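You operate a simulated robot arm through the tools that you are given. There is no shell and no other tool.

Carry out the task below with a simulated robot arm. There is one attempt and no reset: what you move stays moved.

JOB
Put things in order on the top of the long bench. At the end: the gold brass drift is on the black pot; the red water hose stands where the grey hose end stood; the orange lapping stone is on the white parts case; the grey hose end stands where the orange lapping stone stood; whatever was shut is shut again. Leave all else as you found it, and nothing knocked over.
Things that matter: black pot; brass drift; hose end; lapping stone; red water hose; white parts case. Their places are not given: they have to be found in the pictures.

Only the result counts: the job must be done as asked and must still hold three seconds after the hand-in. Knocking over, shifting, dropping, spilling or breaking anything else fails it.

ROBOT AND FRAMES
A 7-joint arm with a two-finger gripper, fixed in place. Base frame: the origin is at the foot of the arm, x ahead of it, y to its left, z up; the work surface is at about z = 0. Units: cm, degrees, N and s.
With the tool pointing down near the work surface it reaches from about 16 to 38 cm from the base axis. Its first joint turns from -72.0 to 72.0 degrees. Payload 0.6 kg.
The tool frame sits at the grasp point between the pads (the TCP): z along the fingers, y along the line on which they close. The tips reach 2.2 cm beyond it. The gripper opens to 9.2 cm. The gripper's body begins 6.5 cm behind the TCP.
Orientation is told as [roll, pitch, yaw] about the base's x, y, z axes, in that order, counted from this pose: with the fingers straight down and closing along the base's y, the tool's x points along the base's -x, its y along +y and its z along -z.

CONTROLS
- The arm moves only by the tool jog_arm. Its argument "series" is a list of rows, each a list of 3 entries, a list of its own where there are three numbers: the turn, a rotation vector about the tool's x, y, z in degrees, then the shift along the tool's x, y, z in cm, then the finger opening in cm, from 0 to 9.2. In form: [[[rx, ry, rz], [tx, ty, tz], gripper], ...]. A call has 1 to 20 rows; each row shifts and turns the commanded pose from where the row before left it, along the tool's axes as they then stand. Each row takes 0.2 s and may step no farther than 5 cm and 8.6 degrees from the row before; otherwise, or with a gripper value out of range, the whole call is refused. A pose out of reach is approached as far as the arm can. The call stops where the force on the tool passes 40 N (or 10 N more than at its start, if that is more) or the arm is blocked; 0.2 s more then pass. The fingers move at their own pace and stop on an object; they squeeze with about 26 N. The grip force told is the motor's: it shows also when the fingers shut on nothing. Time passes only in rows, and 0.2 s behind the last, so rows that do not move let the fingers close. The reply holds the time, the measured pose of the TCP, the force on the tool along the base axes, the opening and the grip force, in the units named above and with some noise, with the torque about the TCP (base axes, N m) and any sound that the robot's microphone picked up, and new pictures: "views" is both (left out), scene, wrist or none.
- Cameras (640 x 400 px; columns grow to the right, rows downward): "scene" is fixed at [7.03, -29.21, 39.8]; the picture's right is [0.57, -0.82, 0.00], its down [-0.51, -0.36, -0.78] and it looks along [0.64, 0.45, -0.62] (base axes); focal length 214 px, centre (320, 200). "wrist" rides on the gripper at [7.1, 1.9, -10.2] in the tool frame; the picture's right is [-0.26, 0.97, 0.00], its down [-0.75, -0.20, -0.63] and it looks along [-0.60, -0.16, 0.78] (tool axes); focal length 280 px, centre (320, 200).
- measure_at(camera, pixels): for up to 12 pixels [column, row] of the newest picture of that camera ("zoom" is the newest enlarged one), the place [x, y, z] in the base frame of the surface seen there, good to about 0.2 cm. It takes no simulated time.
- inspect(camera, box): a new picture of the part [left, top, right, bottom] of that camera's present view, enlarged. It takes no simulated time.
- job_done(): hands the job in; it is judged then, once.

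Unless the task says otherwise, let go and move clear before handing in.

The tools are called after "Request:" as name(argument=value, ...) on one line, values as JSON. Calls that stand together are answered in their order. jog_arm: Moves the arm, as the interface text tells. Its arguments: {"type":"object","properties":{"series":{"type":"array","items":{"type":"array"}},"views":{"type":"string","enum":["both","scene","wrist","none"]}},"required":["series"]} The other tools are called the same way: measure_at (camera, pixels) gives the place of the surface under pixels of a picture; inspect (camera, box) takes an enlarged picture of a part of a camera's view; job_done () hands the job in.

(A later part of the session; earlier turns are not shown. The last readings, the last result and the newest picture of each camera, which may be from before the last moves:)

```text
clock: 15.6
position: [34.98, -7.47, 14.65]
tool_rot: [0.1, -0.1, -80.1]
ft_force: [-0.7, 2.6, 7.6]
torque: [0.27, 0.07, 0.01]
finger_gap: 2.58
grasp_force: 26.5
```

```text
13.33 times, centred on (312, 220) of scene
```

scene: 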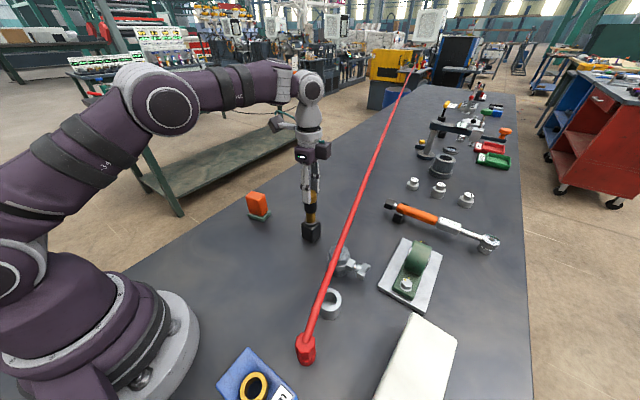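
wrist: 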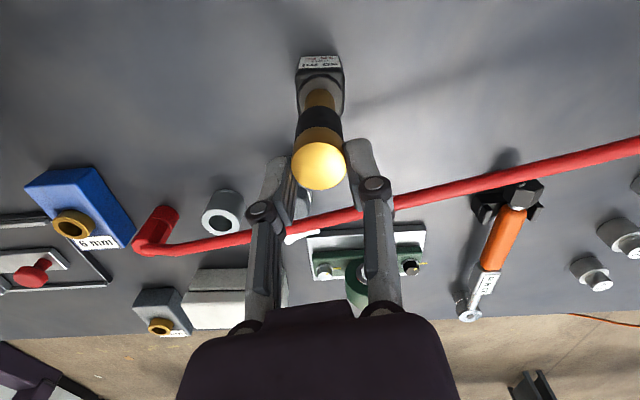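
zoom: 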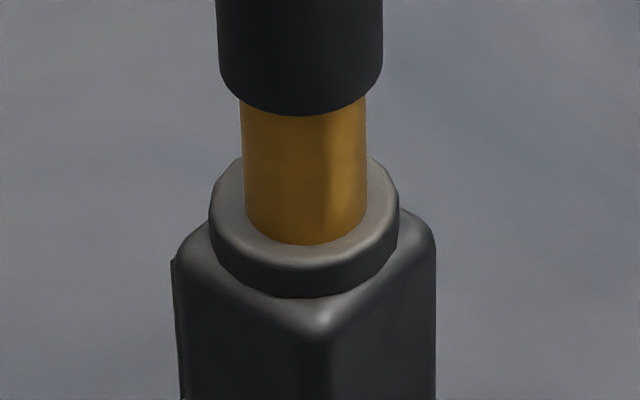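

Contact confirmed (fz jumped to 7.6 N) and the drift looks upright and centred. I'll relieve the pressure slightly, then open.

Request:
jog_arm(series=[[[0, 0, 0], [0, 0, -0.1], 1.5], [[0, 0, 0], [0, 0, 0], 1.5], [[0, 0, 0], [0, 0, 0], 3.2], [[0, 0, 0], [0, 0, 0], 5], [[0, 0, 0], [0, 0, 0], 5]], views="both")

```text
clock: 16.8
position: [34.85, -7.28, 14.82]
tool_rot: [0.1, -0.1, -80.1]
ft_force: [0.0, 0.2, -0.7]
torque: [0.02, 0.01, -0.02]
finger_gap: 5.0
grasp_force: 0.1
```

scene: 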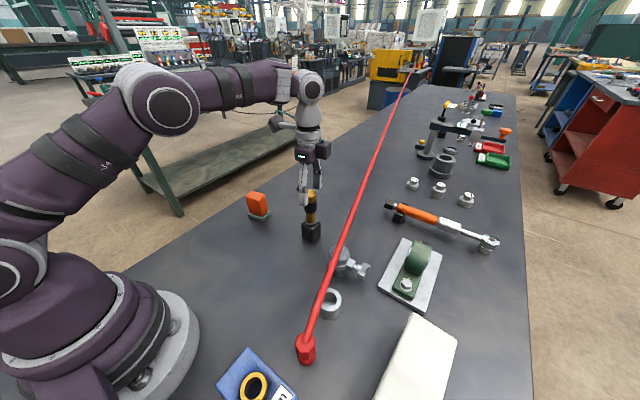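
wrist: 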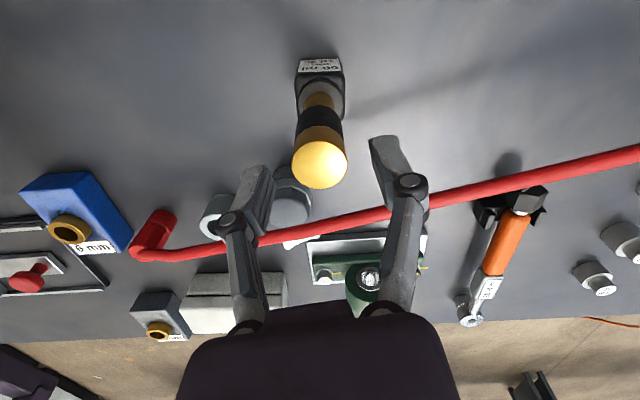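

The drift stands freely on the pot. I'll raise clear of it, and measure the stone's corners for the next grasp.

Request:
jog_arm(series=[[[0, 0, 0], [0, 0, -0.8], 5], [[0, 0, 0], [0, 0, -1], 5], [[0, 0, 0], [0, 0, -1.2], 5], [[0, 0, 0], [2, -1, -1.5], 5], [[0, 0, 0], [3, -2, -1.5], 5], [[0, 0, 0], [3, -1, -1], 5], [[0, 0, 0], [0, 0, 0], 5]])

Request:
inspect(camera="scene", box=[230, 180, 290, 230])

Request:
measure_at(camera="zoom", pixels=[[212, 135], [258, 95], [350, 122], [308, 155], [280, 125], [245, 262], [330, 285], [378, 240], [235, 270], [345, 300], [400, 252], [350, 325]])

```text
clock: 18.4
position: [29.6, -0.19, 21.93]
tool_rot: [0.1, 0.1, -80.0]
ft_force: [0.9, -1.1, 0.2]
torque: [0.01, 0.04, 0.0]
finger_gap: 4.99
grasp_force: 0.0
```

scene: 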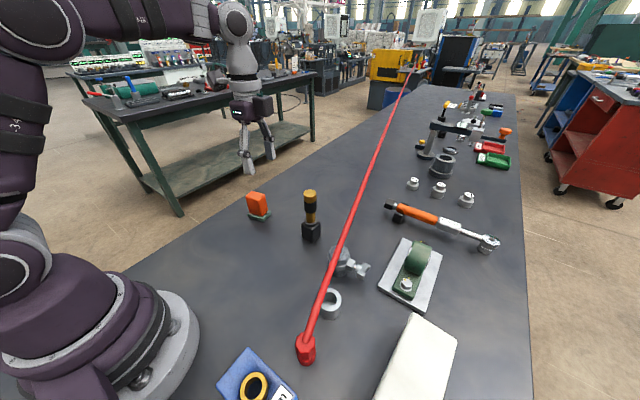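
wrist: 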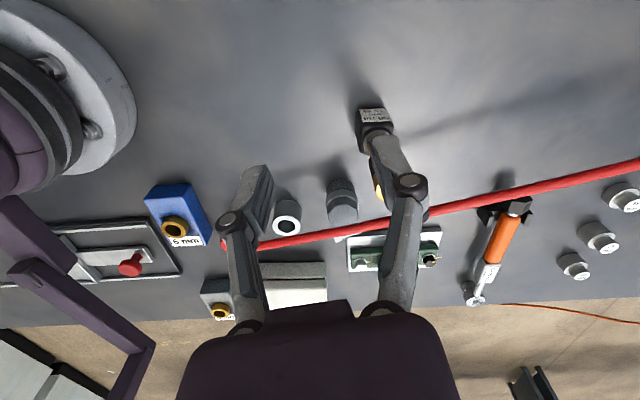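

```text
8.00 times, centred on (260, 205) of scene
```

zoom: 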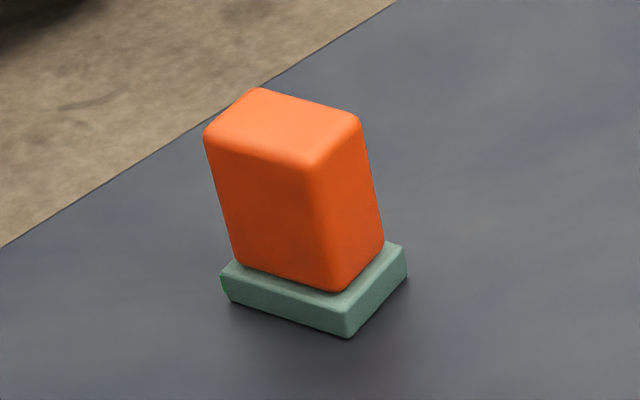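

```text
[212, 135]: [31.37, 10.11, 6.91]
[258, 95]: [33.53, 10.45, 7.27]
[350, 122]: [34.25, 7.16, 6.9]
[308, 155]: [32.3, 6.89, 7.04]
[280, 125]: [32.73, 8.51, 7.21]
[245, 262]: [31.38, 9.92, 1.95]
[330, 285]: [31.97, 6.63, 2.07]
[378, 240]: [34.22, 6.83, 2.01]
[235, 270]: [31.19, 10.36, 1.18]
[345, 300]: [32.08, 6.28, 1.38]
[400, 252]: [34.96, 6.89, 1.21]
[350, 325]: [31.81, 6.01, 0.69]
```

The stone's centre is about (32.85,8.55), top z≈7.1, about 2.3 x 3.4 cm, with its short axis near 10°, which matches the present hand turn. I'll move above it and check.

Request:
jog_arm(series=[[[0, 0, 0], [2.68, 1.573, 0], 5], [[0, 0, 0], [2.68, 1.573, 0], 5], [[0, 0, 0], [2.68, 1.573, 1], 5], [[0, 0, 0], [0, 0, 3], 5], [[0, 0, 0], [0, 0, 3], 5], [[0, 0, 0], [0, 0, 0], 5]])

```text
clock: 19.8
position: [32.79, 8.71, 14.83]
tool_rot: [0.1, -0.1, -79.9]
ft_force: [-1.1, -0.2, -0.1]
torque: [-0.02, 0.05, 0.03]
finger_gap: 4.98
grasp_force: 0.0
```

scene: 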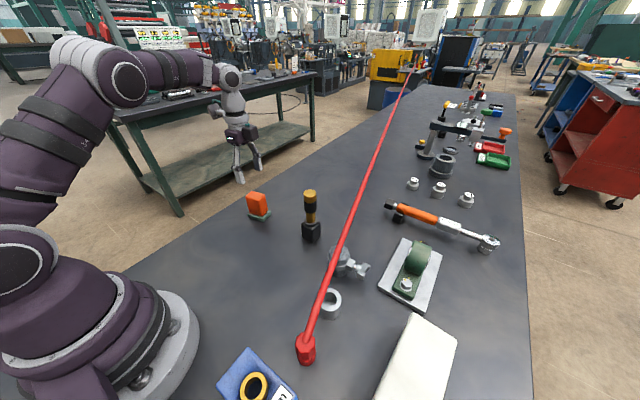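
wrist: 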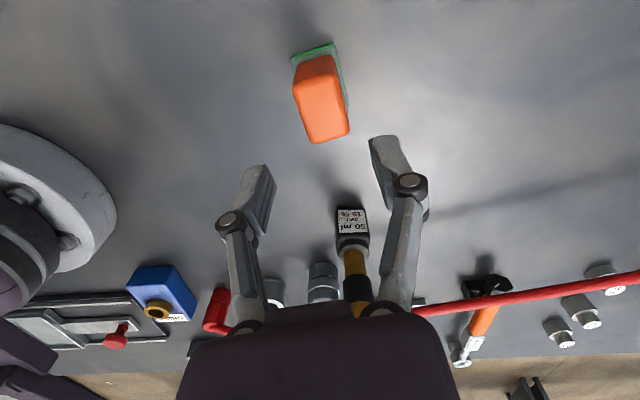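

Request:
inspect(camera="wrist", box=[270, 30, 370, 150])

Request:
measure_at(camera="wrist", pixels=[[299, 98], [338, 94], [310, 138], [346, 132], [322, 117], [297, 70], [333, 58], [345, 100], [294, 58], [332, 44]])

```text
3.33 times, centred on (320, 90) of wrist
```

zoom: 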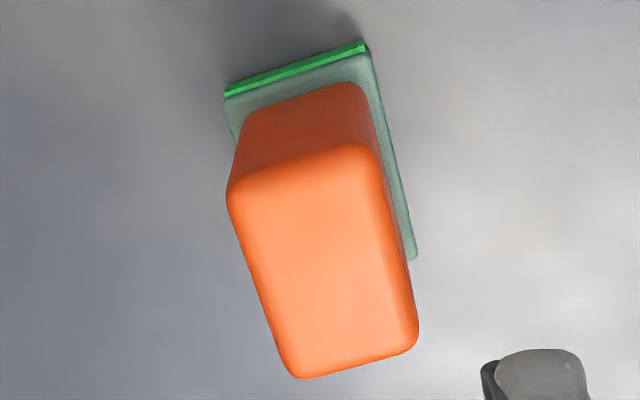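

```text
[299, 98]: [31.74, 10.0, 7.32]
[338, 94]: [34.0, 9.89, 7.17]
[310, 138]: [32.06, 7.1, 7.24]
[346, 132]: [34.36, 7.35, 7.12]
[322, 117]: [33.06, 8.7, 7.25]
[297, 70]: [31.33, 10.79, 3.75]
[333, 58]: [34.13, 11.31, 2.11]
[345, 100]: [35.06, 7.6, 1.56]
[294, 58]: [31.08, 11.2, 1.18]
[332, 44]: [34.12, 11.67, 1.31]
```

The stone top's centre is (33.05,8.6) and its faces line up with the hand. I'll lower to TCP z≈5 and close.

Request:
jog_arm(series=[[[0, 0, 0], [-0.13, 0.18, 2], 5], [[0, 0, 0], [0, 0, 2], 5], [[0, 0, 0], [0, 0, 2], 5], [[0, 0, 0], [0, 0, 2], 5], [[0, 0, 0], [0, 0, 1.8], 5], [[0, 0, 0], [0, 0, 0], 5]])

```text
clock: 21.2
position: [32.83, 8.47, 4.9]
tool_rot: [0.1, 0.0, -80.0]
ft_force: [0.5, 1.4, 0.0]
torque: [0.0, 0.0, 0.01]
finger_gap: 4.97
grasp_force: 0.1
```

scene: 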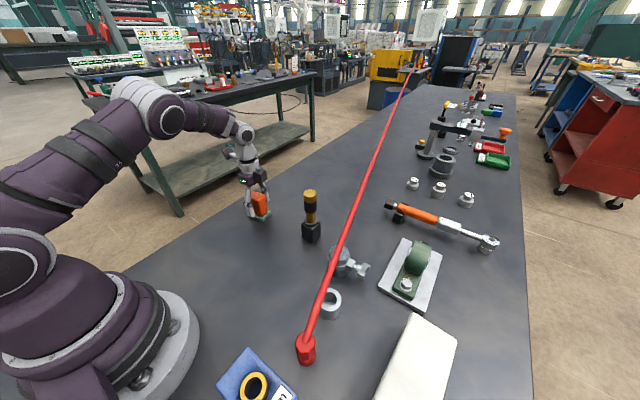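
wrist: 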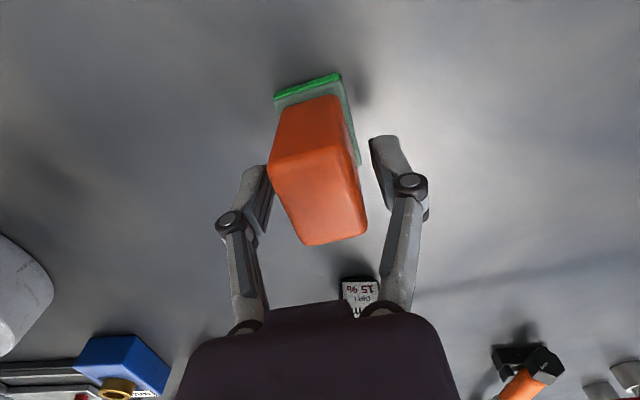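

The stone sits between the pads with gaps on both sides. Closing.

Request:
jog_arm(series=[[[0, 0, 0], [0, 0, 0], 3.5], [[0, 0, 0], [0, 0, 0], 1.8], [[0, 0, 0], [0, 0, 0], 1.8], [[0, 0, 0], [0, 0, 0], 1.8]], views="wrist")

```text
clock: 22.2
position: [32.8, 8.34, 4.91]
tool_rot: [0.2, -0.1, -80.0]
ft_force: [0.9, 0.2, 0.9]
torque: [-0.01, -0.04, 0.0]
finger_gap: 2.96
grasp_force: 25.9
```

wrist: 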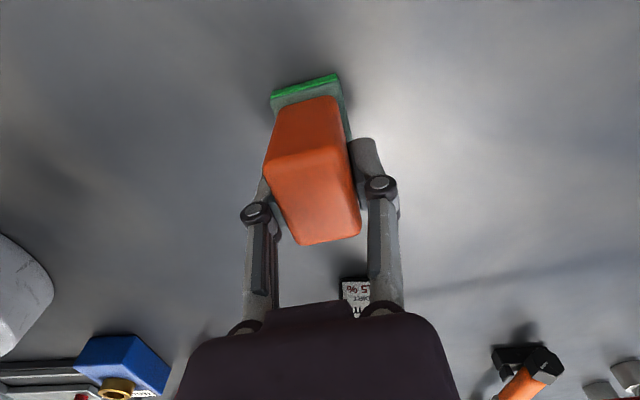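

The stone is held at 2.96 cm. I'll lift a little and see whether the green plate comes along.

Request:
jog_arm(series=[[[0, 0, 0], [0, 0, -0.6], 1.8], [[0, 0, 0], [0, 0, -1], 1.8], [[0, 0, 0], [0, 0, -1.2], 1.8], [[0, 0, 0], [0, 0, 0], 1.8]])

Request:
inspect(camera="scene", box=[230, 170, 290, 230])

```text
clock: 23.2
position: [33.05, 8.43, 7.89]
tool_rot: [0.1, -0.1, -80.0]
ft_force: [0.5, 0.5, -2.8]
torque: [-0.01, -0.02, -0.01]
finger_gap: 2.98
grasp_force: 26.2
```

scene: 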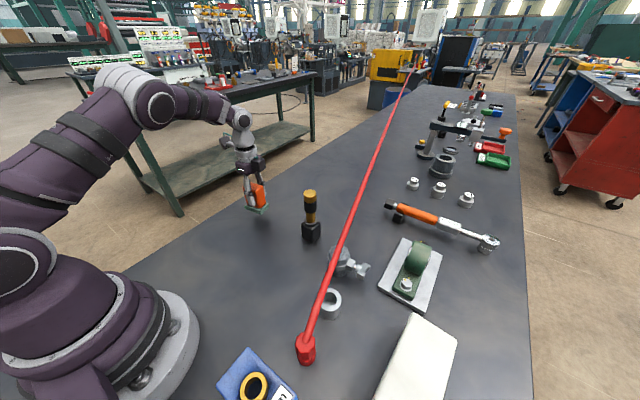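
wrist: 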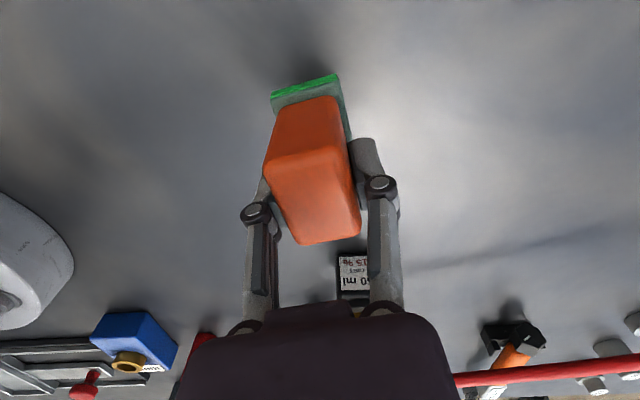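

```text
6.67 times, centred on (260, 200) of scene
```

zoom: 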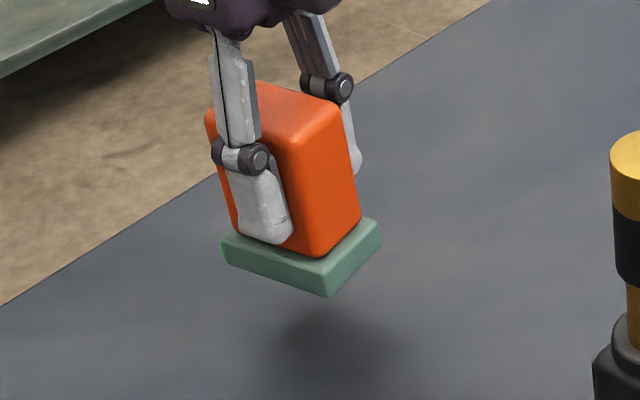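

The green plate is part of the stone (bottom ≈ 4.9 cm below the TCP). I'll lift high, carry it inward past the pot and turn the hand so that the stone's long side runs along the case.

Request:
jog_arm(series=[[[0, 0, 0], [0, 0, -4.3], 1.8], [[0, 0, 0], [0, 0, -4.3], 1.8], [[0, 0, 0], [0, 0, -4.3], 1.8], [[0, 0, 0], [-2.76, -2.01, 0], 1.8], [[0, 0, 0], [-2.76, -2.01, 0], 1.8], [[0, 0, 0], [-2.76, -2.01, 0], 1.8], [[0, 0, 0], [-2.76, -2.01, 0], 1.8], [[0, 0, 0], [-2.76, -2.01, 0], 1.8], [[0, 0, 0], [-2.76, -2.01, 0], 1.8], [[0, 0, -7.5], [0, 0, 0], 1.8], [[0, 0, -7.5], [0, 0, 0], 1.8], [[0, 0, -7.5], [0, 0, 0], 1.8], [[0, 0, -7.5], [0, 0, 0], 1.8], [[0, 0, -7.5], [0, 0, 0], 1.8], [[0, 0, -7.5], [0, 0, 0], 1.8], [[0, 0, -7.5], [0, 0, 0], 1.8], [[0, 0, -7.5], [0, 0, 0], 1.8], [[0, 0, -7.5], [0, 0, 0], 1.8], [[0, 0, -7.5], [0, 0, 0], 1.8], [[0, 0, 0], [0, 0, 0], 1.8]])

```text
clock: 27.4
position: [23.96, -9.86, 20.71]
tool_rot: [-0.1, -0.1, -4.9]
ft_force: [-0.1, 0.3, -2.2]
torque: [-0.01, 0.01, -0.02]
finger_gap: 2.97
grasp_force: 26.2
```

scene: 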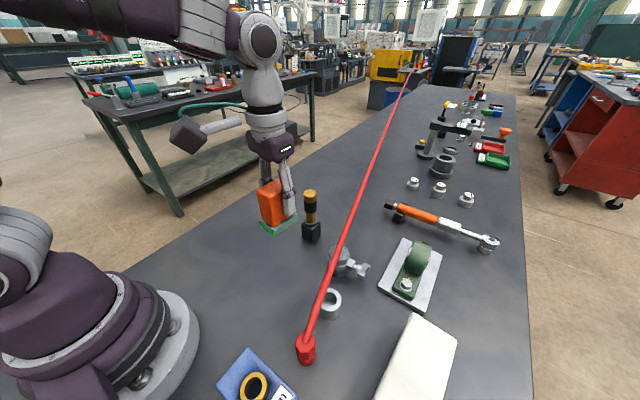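
wrist: 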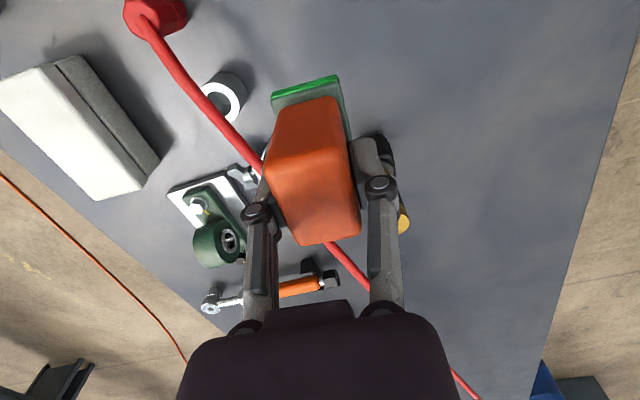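

The stone is held firmly, and the hand is turned (yaw -4.9). I'll measure the case's top corners from this view and the scene.

Request:
measure_at(camera="scene", pixels=[[412, 316], [417, 317], [454, 343], [376, 398], [400, 350], [430, 345], [410, 390], [440, 365], [385, 370]])

Request:
measure_at(camera="wrist", pixels=[[10, 82], [50, 65], [137, 182], [98, 195], [70, 130], [158, 160], [70, 60], [90, 115], [110, 145], [60, 80]])

Request:
inspect(camera="scene", box=[340, 290, 480, 400])

```text
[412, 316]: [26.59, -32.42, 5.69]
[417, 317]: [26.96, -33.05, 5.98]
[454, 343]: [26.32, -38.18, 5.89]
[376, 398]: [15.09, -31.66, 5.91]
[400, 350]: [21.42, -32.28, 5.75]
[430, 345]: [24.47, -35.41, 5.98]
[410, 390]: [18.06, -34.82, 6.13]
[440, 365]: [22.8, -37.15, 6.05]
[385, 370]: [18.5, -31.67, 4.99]
```

```text
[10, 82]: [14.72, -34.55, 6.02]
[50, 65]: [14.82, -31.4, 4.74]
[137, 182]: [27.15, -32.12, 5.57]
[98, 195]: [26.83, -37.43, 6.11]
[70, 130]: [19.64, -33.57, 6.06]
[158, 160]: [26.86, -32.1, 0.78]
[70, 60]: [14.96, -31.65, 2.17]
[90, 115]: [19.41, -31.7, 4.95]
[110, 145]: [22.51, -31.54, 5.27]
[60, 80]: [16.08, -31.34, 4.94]
```

```text
3.64 times, centred on (410, 345) of scene
```

zoom: 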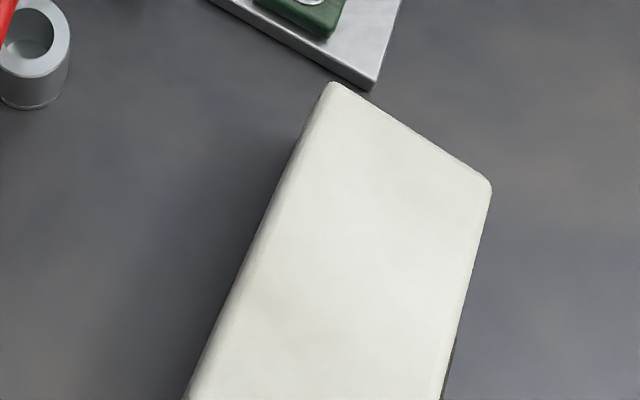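

The case top spans x≈14.6–27.2, y≈-31.7 to -38 at z≈6.0. I'll carry the stone to (16,-30) at height, just inside, before the final reach.

Request:
jog_arm(series=[[[0, 0, 0], [1.03, -3.46, 0.62], 1.8], [[0, 0, 0], [1.03, -3.46, 0.62], 1.8], [[0, 0, 0], [1.03, -3.46, 0.62], 1.8], [[0, 0, 0], [1.03, -3.46, 0.62], 1.8], [[0, 0, 0], [1.03, -3.46, 0.62], 1.8], [[0, 0, 0], [1.03, -3.46, 0.62], 1.8], [[0, 0, 0], [0, 0, 0], 1.8]])

```text
clock: 29.0
position: [16.25, -29.97, 16.65]
tool_rot: [0.1, -0.1, -5.1]
ft_force: [-0.3, -0.4, -2.9]
torque: [0.01, -0.02, 0.02]
finger_gap: 2.96
grasp_force: 25.9
```

scene: 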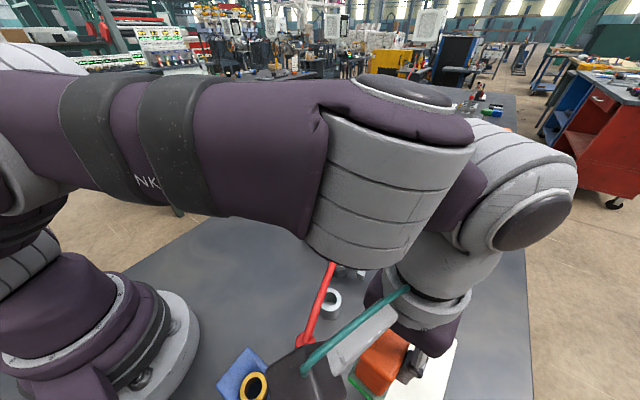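
wrist: 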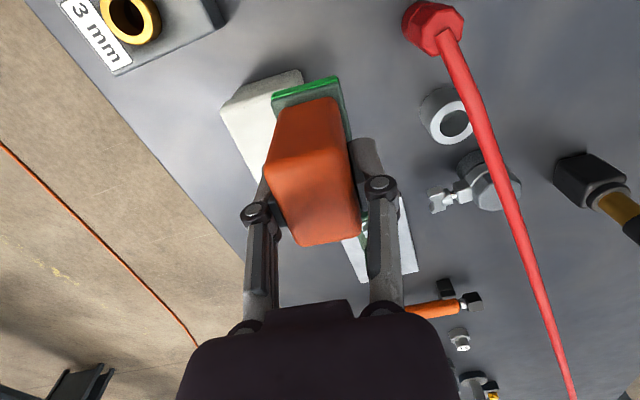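

Now lower to z≈13 (stone bottom ≈8, above the case) and reach outward to about (17.1,-33.3).

Request:
jog_arm(series=[[[0, 0, 0], [0, 0, 1.8], 1.8], [[0, 0, 0], [0, 0, 1.9], 1.8], [[0, 0, 0], [-0.57, -1.62, 0], 1.8], [[0, 0, 0], [-0.57, -1.62, 0], 1.8], [[0, 0, 0], [0, 0, 0], 1.8]])

```text
clock: 30.2
position: [16.93, -33.32, 12.96]
tool_rot: [0.0, -0.2, -5.0]
ft_force: [-0.7, 0.3, -1.8]
torque: [0.0, 0.01, -0.03]
finger_gap: 2.96
grasp_force: 26.3
```

scene: 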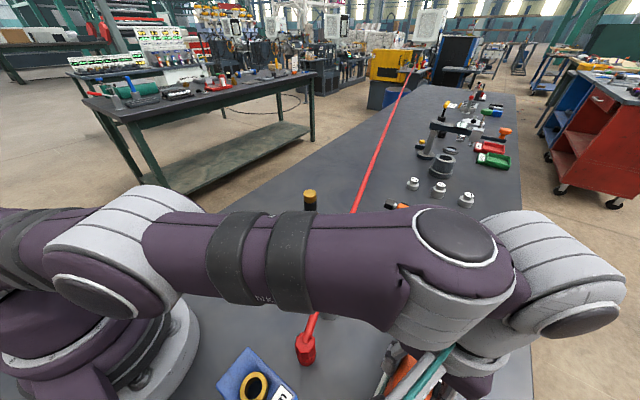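
wrist: 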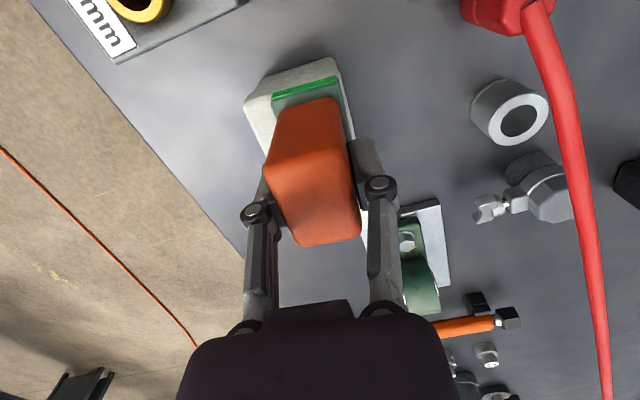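

The stone is over the case, with the case's end visible past the green edge (330,60). I'll shift about 0.6 cm further along the case and lower to just above.

Request:
jog_arm(series=[[[0, 0, 0], [-0.6, 0, 0], 1.8], [[0, 0, 0], [0, 0, 0.8], 1.8], [[0, 0, 0], [0, 0, 0.6], 1.8], [[0, 0, 0], [0, 0, 0], 1.8]])

Request:
inspect(camera="wrist", box=[230, 30, 390, 160])

Request:
measure_at(camera="wrist", pixels=[[273, 96], [338, 78], [346, 120], [330, 62], [255, 100], [305, 75], [272, 110]])

```text
clock: 31.2
position: [17.72, -33.51, 11.62]
tool_rot: [0.0, -0.1, -5.0]
ft_force: [0.8, 0.4, -3.2]
torque: [0.0, -0.01, -0.04]
finger_gap: 2.94
grasp_force: 26.2
```

scene: 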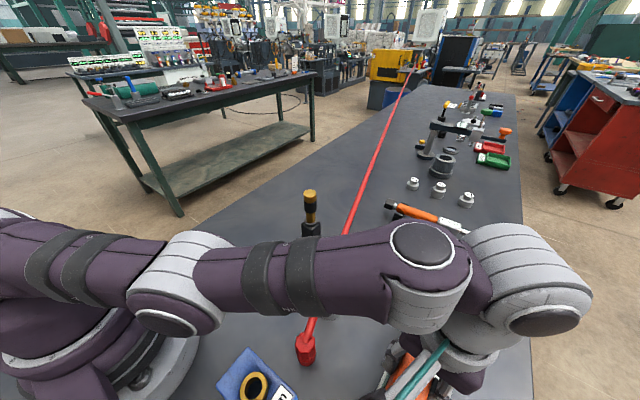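
wrist: 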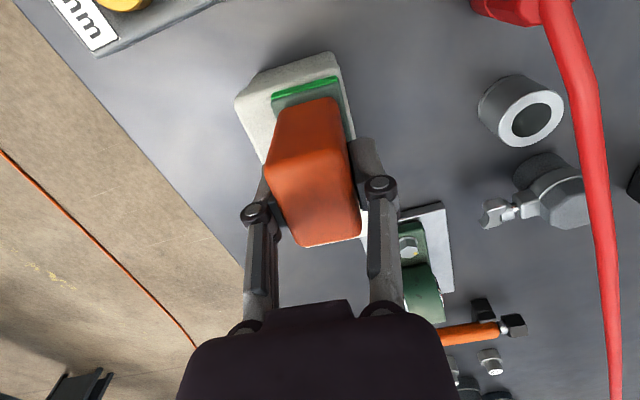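

```text
3.08 times, centred on (310, 95) of wrist
```

zoom: 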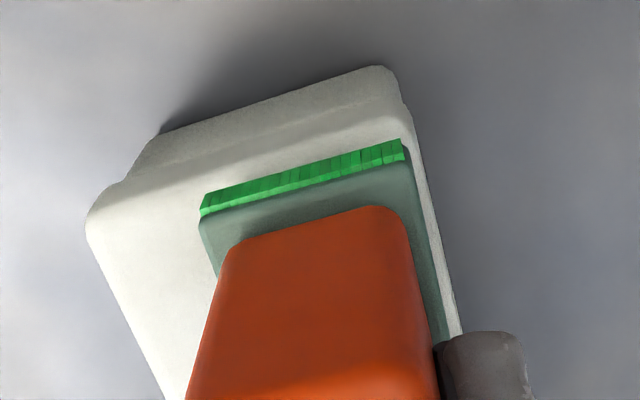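

```text
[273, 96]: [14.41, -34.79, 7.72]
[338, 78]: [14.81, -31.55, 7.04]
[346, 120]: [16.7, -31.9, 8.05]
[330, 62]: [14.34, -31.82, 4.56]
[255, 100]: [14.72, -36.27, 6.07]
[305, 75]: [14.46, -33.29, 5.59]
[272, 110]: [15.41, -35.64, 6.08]
```

The stone lies fully over the case top but flush with the near edge. I'll nudge it 0.3 cm outward and lower until contact.

Request:
jog_arm(series=[[[0, 0, 0], [-0.2, -0.3, 0.2], 1.8], [[0, 0, 0], [0, 0, 0.2], 1.8], [[0, 0, 0], [0, 0, 0.1], 1.8], [[0, 0, 0], [0, 0, 0], 1.8]], views="wrist")

```text
clock: 32.2
position: [17.64, -33.64, 11.15]
tool_rot: [-0.2, -0.2, -5.0]
ft_force: [-0.2, 0.4, -2.4]
torque: [0.01, 0.0, 0.05]
finger_gap: 2.95
grasp_force: 26.3
```

wrist: 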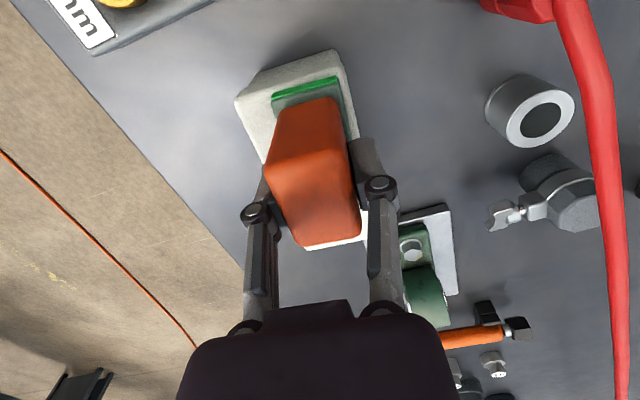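

Request:
jog_arm(series=[[[0, 0, 0], [0, 0, 0.15], 1.8], [[0, 0, 0], [0, 0, 0], 1.8]], views="none")

Request:
jog_arm(series=[[[0, 0, 0], [0, 0, 0.1], 1.8], [[0, 0, 0], [0, 0, 0], 1.8]], views="none")

```text
clock: 32.8
position: [17.65, -33.69, 11.15]
tool_rot: [0.0, -0.1, -5.0]
ft_force: [0.2, 0.1, -3.9]
torque: [0.02, -0.01, 0.0]
finger_gap: 2.95
grasp_force: 25.8
```

```text
clock: 33.4
position: [17.72, -33.72, 11.13]
tool_rot: [-0.1, -0.1, -5.0]
ft_force: [-0.2, -0.9, -1.3]
torque: [-0.02, -0.05, 0.01]
finger_gap: 2.98
grasp_force: 26.4
```

Force is easing towards contact. I'll continue in 0.1 cm steps.

Request:
jog_arm(series=[[[0, 0, 0], [0, 0, 0.1], 1.8], [[0, 0, 0], [0, 0, 0], 1.8]], views="none")

Request:
jog_arm(series=[[[0, 0, 0], [0, 0, 0], 1.8]], views="wrist")

```text
clock: 34.0
position: [17.59, -33.73, 10.99]
tool_rot: [0.0, -0.2, -5.0]
ft_force: [0.6, -2.8, 9.9]
torque: [-0.26, -0.27, -0.01]
finger_gap: 2.95
grasp_force: 26.1
```

```text
clock: 34.4
position: [17.56, -33.64, 11.02]
tool_rot: [-0.1, -0.3, -5.0]
ft_force: [-0.2, -1.2, 14.7]
torque: [-0.18, -0.35, 0.0]
finger_gap: 2.95
grasp_force: 26.1
```

wrist: 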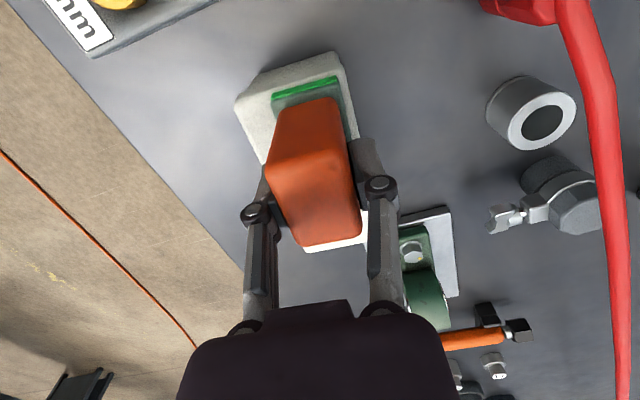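

The stone rests on the case (fz≈+12 N). I'll relieve the push, open, and check.

Request:
jog_arm(series=[[[0, 0, 0], [0, 0, -0.12], 1.8], [[0, 0, 0], [0, 0, 0], 1.8], [[0, 0, 0], [0, 0, 0], 3.6], [[0, 0, 0], [0, 0, 0], 5.2], [[0, 0, 0], [0, 0, 0], 5.2]], views="wrist")

```text
clock: 35.6
position: [17.64, -33.62, 11.2]
tool_rot: [0.1, -0.1, -5.0]
ft_force: [-0.5, -0.4, -1.0]
torque: [0.0, 0.01, 0.01]
finger_gap: 5.21
grasp_force: 0.1
```

wrist: 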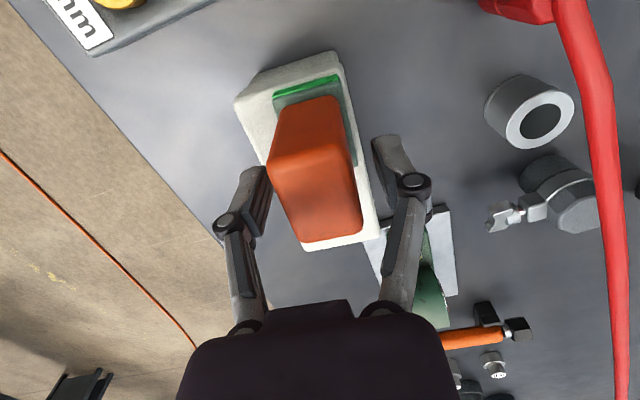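

The stone stands flat on the case. I'll rise straight up in small steps, watching that reach limits don't drag the fingers inward.

Request:
jog_arm(series=[[[0, 0, 0], [0, 0, -1], 5.2], [[0, 0, 0], [0, 0, -1], 5.2], [[0, 0, 0], [0, 0, -0.8], 5.2], [[0, 0, 0], [0, 0, 0], 5.2]], views="wrist")

```text
clock: 36.6
position: [17.56, -33.28, 13.83]
tool_rot: [0.0, 0.0, -5.0]
ft_force: [0.3, -0.1, 0.2]
torque: [0.02, -0.01, -0.01]
finger_gap: 5.19
grasp_force: 0.1
out of reach, approached as far as the arm can: row 2
```

wrist: 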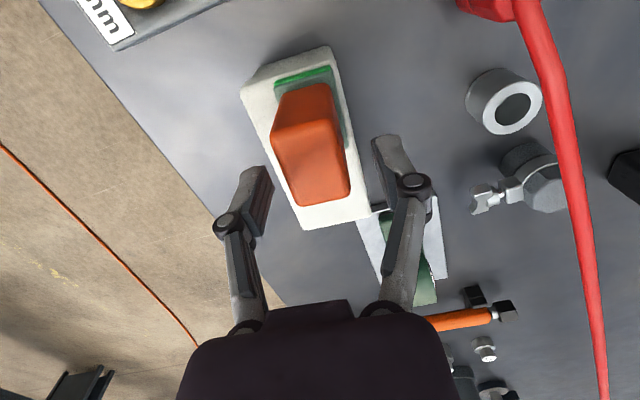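

There was a 0.3 cm inward drift, and the gap is still safe. I'll open wider and keep rising with a slight inward motion.

Request:
jog_arm(series=[[[0, 0, 0], [0, 0, 0], 7.5], [[0, 0, 0], [0, 0, 0], 7.5], [[0, 0, 0], [0, 0.15, -0.8], 7.5], [[0, 0, 0], [0, 0.15, -0.8], 7.5], [[0, 0, 0], [0, 0.3, -1], 7.5], [[0, 0, 0], [0, 1, -1], 7.5], [[0, 0, 0], [0, 3, -1], 7.5], [[0, 0, 0], [0, 3, -0.5], 7.5], [[0, 0, 0], [0, 0, 0], 7.5]])

```text
clock: 38.6
position: [18.24, -25.91, 19.05]
tool_rot: [0.0, -0.1, -5.0]
ft_force: [0.1, -0.2, -0.1]
torque: [0.01, -0.01, 0.0]
finger_gap: 7.47
grasp_force: 0.0
```

scene: 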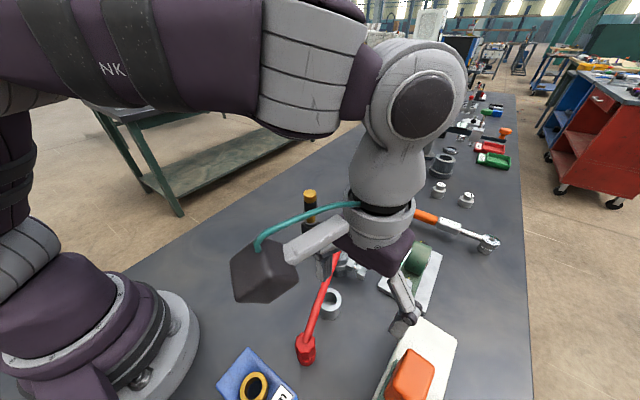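
wrist: 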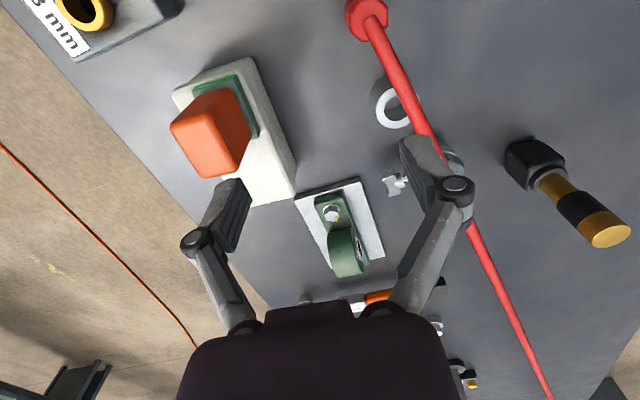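

The stone is on the case and the drift stands on the pot. Next I need to understand the grey fitting's band and wing, so I'll zoom in on it from here first.

Request:
inspect(camera="wrist", box=[370, 130, 480, 210])

Request:
jog_arm(series=[[[0, 0, 0], [-1, 3.2, 0], 4], [[0, 0, 0], [-1, 3.2, 0], 1], [[0, 0, 0], [-1, 3.2, 0], 1], [[0, 0, 0], [-1, 3.2, 1], 1], [[0, -8, 0], [0, 0, 1], 1], [[0, -8, 0], [0, 0, 1], 1], [[0, -8, 0], [0, 0, 1], 1], [[0, -8, 0], [0, 0, 0], 1], [[0, -8, 0], [0, 0, 0], 1], [[0, 0, 0], [0, 0, 0], 1]])

```text
5.00 times, centred on (425, 170) of wrist
```

zoom: 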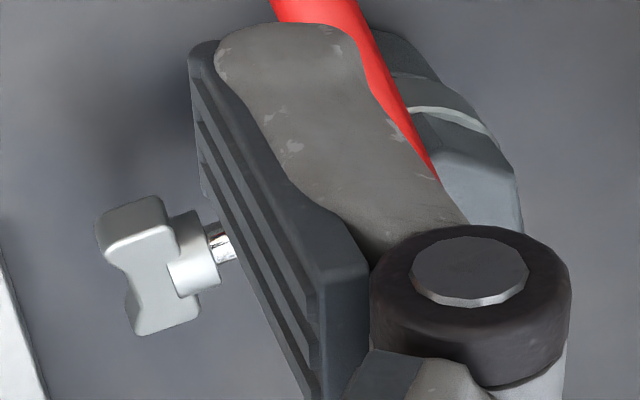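

```text
clock: 40.8
position: [23.66, -13.47, 14.93]
tool_rot: [0.0, -40.1, -5.0]
ft_force: [-0.7, 0.2, -0.2]
torque: [-0.03, -0.03, -0.04]
finger_gap: 1.01
grasp_force: 0.0
```

scene: 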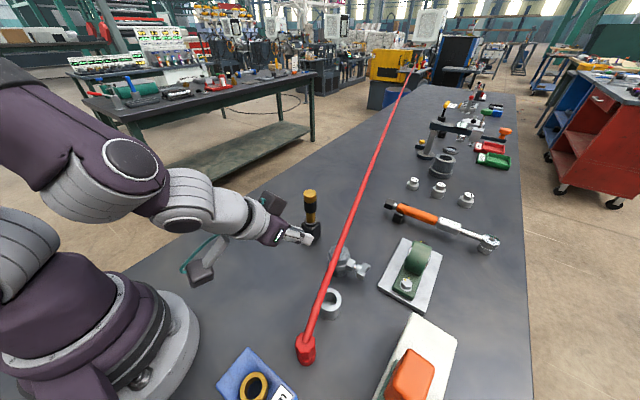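
wrist: 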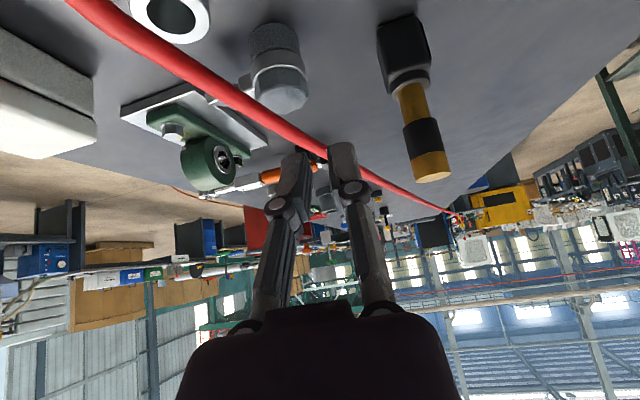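

The tilted view (upside-down) shows the fitting at (278,65) from the side. I'll zoom there.

Request:
inspect(camera="wrist", box=[225, 10, 325, 125])

Request:
inspect(camera="wrist", box=[50, 0, 450, 250])

```text
3.48 times, centred on (275, 68) of wrist
```

zoom: 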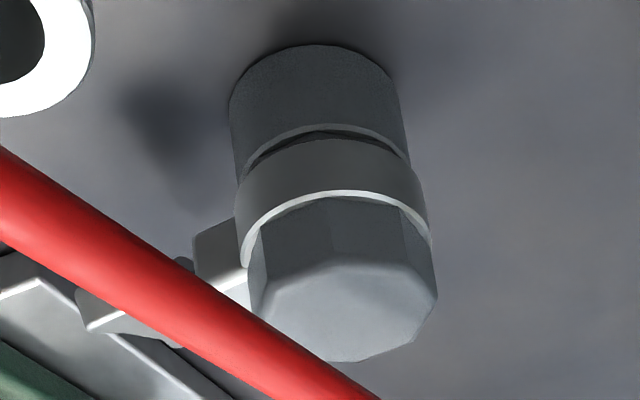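

```text
1.60 times, centred on (250, 125) of wrist
```

zoom: 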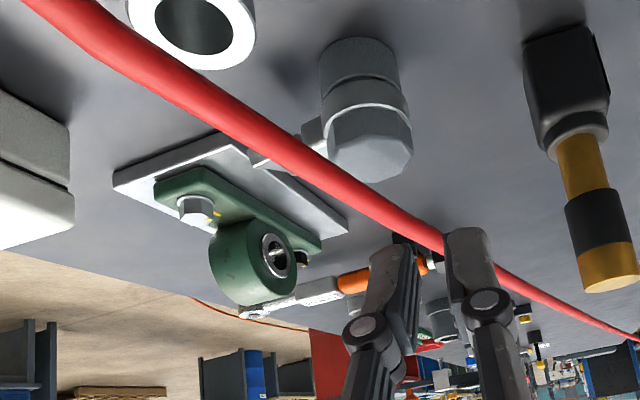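

The band wraps the fitting's octagon above a dark groove, and the hose passes about 2 cm above it, so the hose must be out of the way before I can lift the grey end. I'll straighten the hand and look at the red fitting from above.

Request:
jog_arm(series=[[[0, 8, 0], [0, 0, -0.5], 1], [[0, 8, 0], [0, 0, -0.5], 4], [[0, 8, 0], [0, 0, -0.5], 7], [[0, 8, 0], [0, 0, 0], 9.2], [[0, 8, 0], [0, 0, 0], 9.2], [[0, 0, 0], [2.8, -2.2, 0], 9.2], [[0, 0, 0], [2.8, -2.2, 0], 9.2], [[0, 0, 0], [2.8, -2.2, 0], 9.2], [[0, 0, 0], [0, 0, 0], 9.2]])

```text
clock: 42.8
position: [13.82, -19.0, 15.81]
tool_rot: [0.0, -0.1, -5.1]
ft_force: [0.3, 0.2, 0.8]
torque: [0.0, 0.01, -0.02]
finger_gap: 9.23
grasp_force: 0.2
```

scene: 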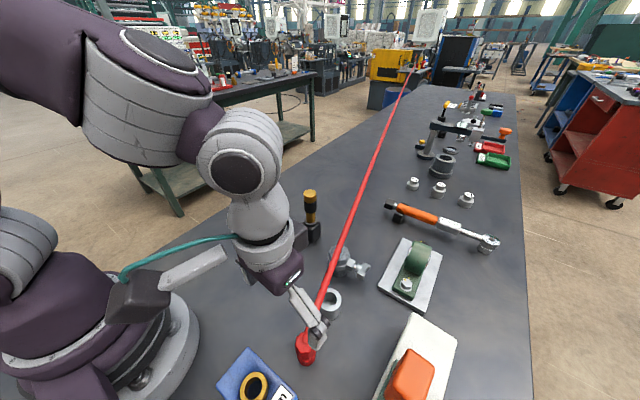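
wrist: 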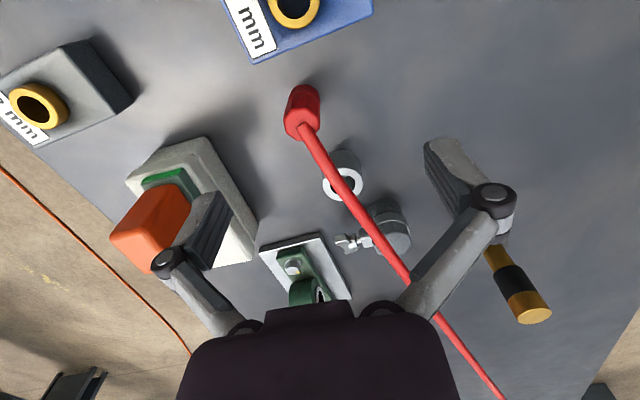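

Request:
inspect(camera="wrist", box=[260, 70, 350, 160])

Request:
measure_at(camera="zoom", pixels=[[240, 200], [330, 215], [265, 265], [320, 255], [290, 180], [290, 200], [330, 290], [300, 100], [260, 130], [345, 120]])

Request:
measure_at(camera="wrist", pixels=[[395, 235], [385, 215], [345, 242], [262, 245], [320, 233], [350, 298], [305, 290], [330, 175], [350, 205], [380, 245], [430, 310], [300, 270]])

```text
4.44 times, centred on (305, 115) of wrist
```

zoom: 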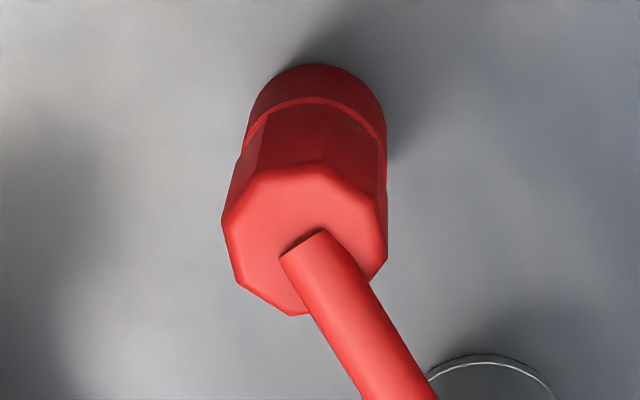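

```text
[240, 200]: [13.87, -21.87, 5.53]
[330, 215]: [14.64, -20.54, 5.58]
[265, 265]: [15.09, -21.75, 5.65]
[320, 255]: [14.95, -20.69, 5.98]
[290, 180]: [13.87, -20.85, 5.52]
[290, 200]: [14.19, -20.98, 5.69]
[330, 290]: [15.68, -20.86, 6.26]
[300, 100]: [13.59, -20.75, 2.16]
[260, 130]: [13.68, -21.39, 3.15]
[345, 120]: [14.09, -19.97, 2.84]
```

```text
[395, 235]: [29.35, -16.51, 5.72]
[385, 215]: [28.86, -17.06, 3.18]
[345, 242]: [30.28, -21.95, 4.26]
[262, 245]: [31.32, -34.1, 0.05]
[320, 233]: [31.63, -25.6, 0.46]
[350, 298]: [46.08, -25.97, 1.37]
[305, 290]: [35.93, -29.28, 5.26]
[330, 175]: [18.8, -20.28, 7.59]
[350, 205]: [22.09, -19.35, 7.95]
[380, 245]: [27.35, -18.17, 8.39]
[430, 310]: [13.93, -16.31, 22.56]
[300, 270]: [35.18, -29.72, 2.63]
```

Request:
measure_at(camera="zoom", pixels=[[226, 222], [241, 281], [292, 311], [382, 252], [384, 205], [325, 170], [258, 182], [380, 262], [305, 240]])

Request:
inspect(camera="wrist", box=[330, 180, 430, 270])

```text
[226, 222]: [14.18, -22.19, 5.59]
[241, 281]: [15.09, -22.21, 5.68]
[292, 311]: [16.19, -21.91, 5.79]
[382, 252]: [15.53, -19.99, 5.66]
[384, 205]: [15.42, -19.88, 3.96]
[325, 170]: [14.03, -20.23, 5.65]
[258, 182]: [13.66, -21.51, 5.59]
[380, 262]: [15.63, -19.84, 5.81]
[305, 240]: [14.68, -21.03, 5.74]
```

```text
4.44 times, centred on (380, 225) of wrist
```

zoom: 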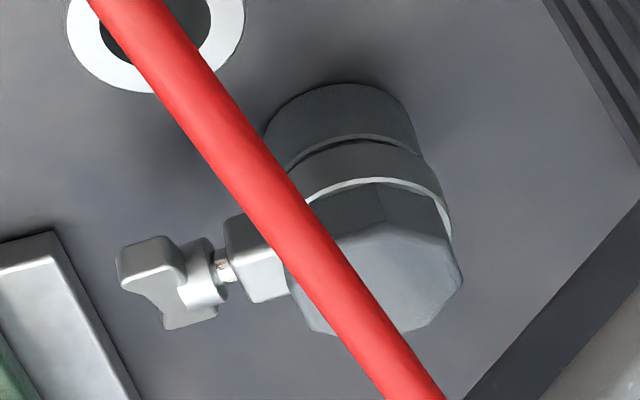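

The red head centres at about (14.85,-21.05), top z≈5.65, with flats facing about ±83°, which matches the present hand turn (tool y at 85°). I'll move over it and descend partway.

Request:
jog_arm(series=[[[0, 0, 0], [-1.2, -1.95, 0], 5.5], [[0, 0, 0], [0, 0, 2.5], 5.5], [[0, 0, 0], [0, 0, 2.5], 5.5], [[0, 0, 0], [0, 0, 1.5], 5.5], [[0, 0, 0], [0, 0, 0], 5.5]])

Request:
inspect(camera="wrist", box=[240, 60, 400, 200])

```text
clock: 44.0
position: [15.04, -21.2, 9.41]
tool_rot: [0.0, -0.1, -5.0]
ft_force: [-0.2, 0.2, 0.5]
torque: [0.03, -0.02, 0.02]
finger_gap: 5.49
grasp_force: 0.1
```

scene: 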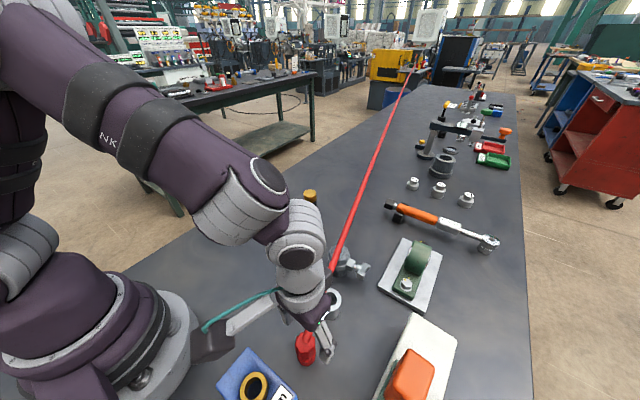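
wrist: 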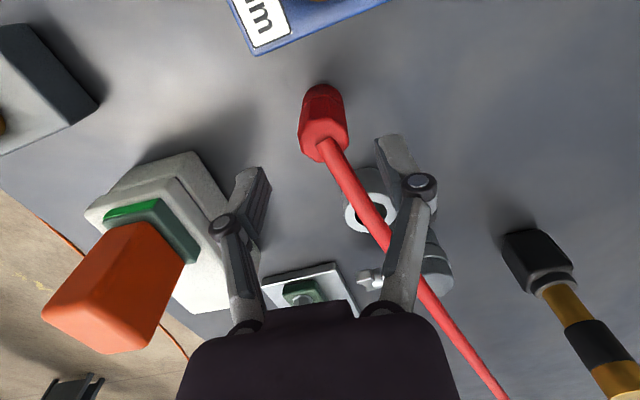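

```text
2.86 times, centred on (320, 130) of wrist
```

zoom: 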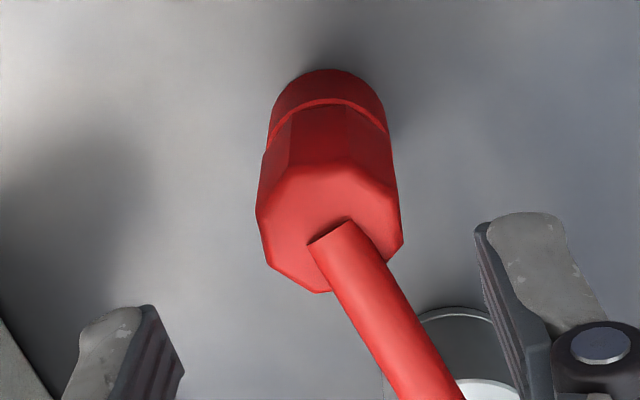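

The red head is centred between the fingers with the hose running between them. I'll descend to TCP z≈4.4.

Request:
jog_arm(series=[[[0, 0, 0], [0, 0.1, 1.5], 5.5], [[0, 0, 0], [0, 0, 1.5], 5.5], [[0, 0, 0], [0, 0, 1.3], 5.5], [[0, 0, 0], [0, 0, 0.7], 5.5], [[0, 0, 0], [0, 0, 0], 5.5]])

```text
clock: 45.2
position: [14.86, -21.22, 4.63]
tool_rot: [0.0, -0.1, -5.1]
ft_force: [0.2, 0.4, -0.3]
torque: [0.01, -0.01, 0.0]
finger_gap: 5.5
grasp_force: 0.1
```

scene: 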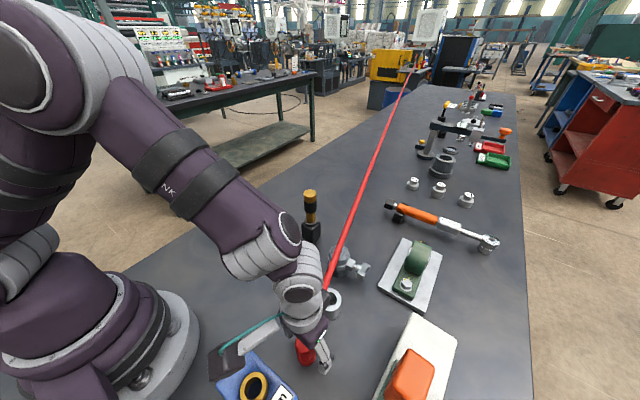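
wrist: 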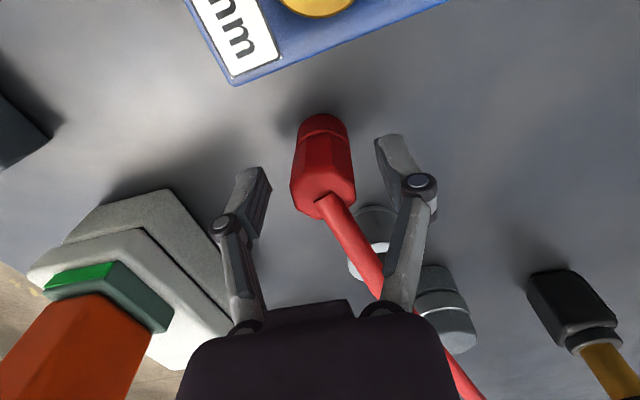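

No contact forces; the head sits centred. Closing on the red fitting.

Request:
jog_arm(series=[[[0, 0, 0], [0, 0, 0.1], 3.5], [[0, 0, 0], [0, 0, 0], 1.6], [[0, 0, 0], [0, 0, 0], 1.6], [[0, 0, 0], [0, 0, 0], 1.6]], views="wrist")

```text
clock: 46.2
position: [14.96, -21.12, 4.64]
tool_rot: [0.0, 0.0, -4.9]
ft_force: [-0.3, -0.6, -0.4]
torque: [0.01, 0.02, 0.02]
finger_gap: 2.75
grasp_force: 26.2
```

wrist: 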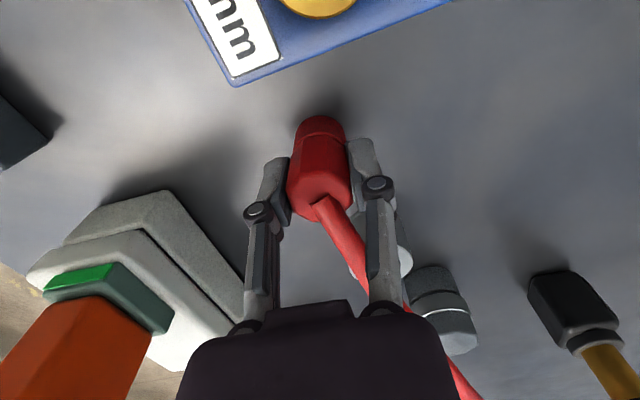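

Gripped at 2.75 cm. I'll lift a little and watch the force from the hose.

Request:
jog_arm(series=[[[0, 0, 0], [0, 0, -0.4], 1.6], [[0, 0, 0], [0, 0, -0.5], 1.6], [[0, 0, 0], [0, 0, -0.6], 1.6], [[0, 0, 0], [0, 0, 0], 1.6]])

```text
clock: 47.2
position: [15.24, -21.06, 6.08]
tool_rot: [0.0, -0.1, -5.0]
ft_force: [-0.6, -0.4, -2.1]
torque: [0.01, 0.02, 0.01]
finger_gap: 2.72
grasp_force: 25.8
```

scene: 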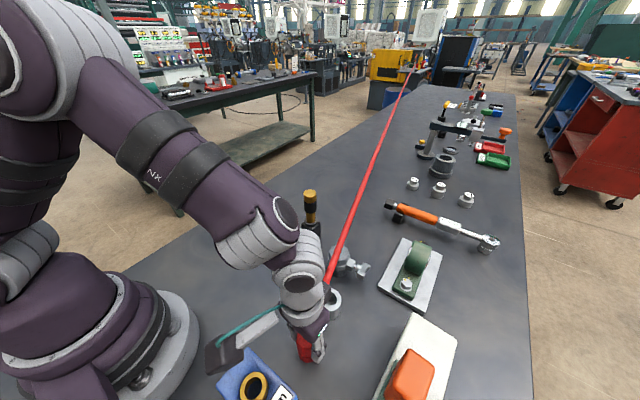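
wrist: 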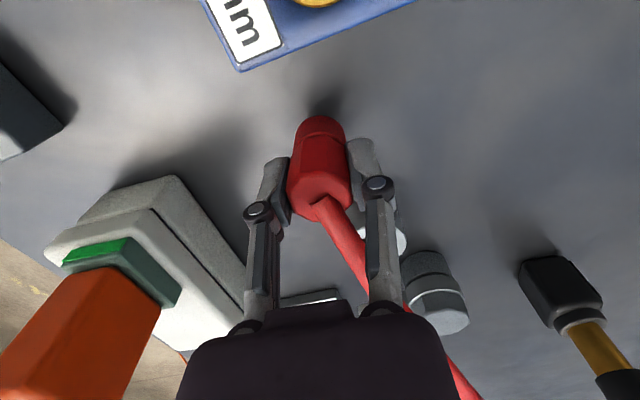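

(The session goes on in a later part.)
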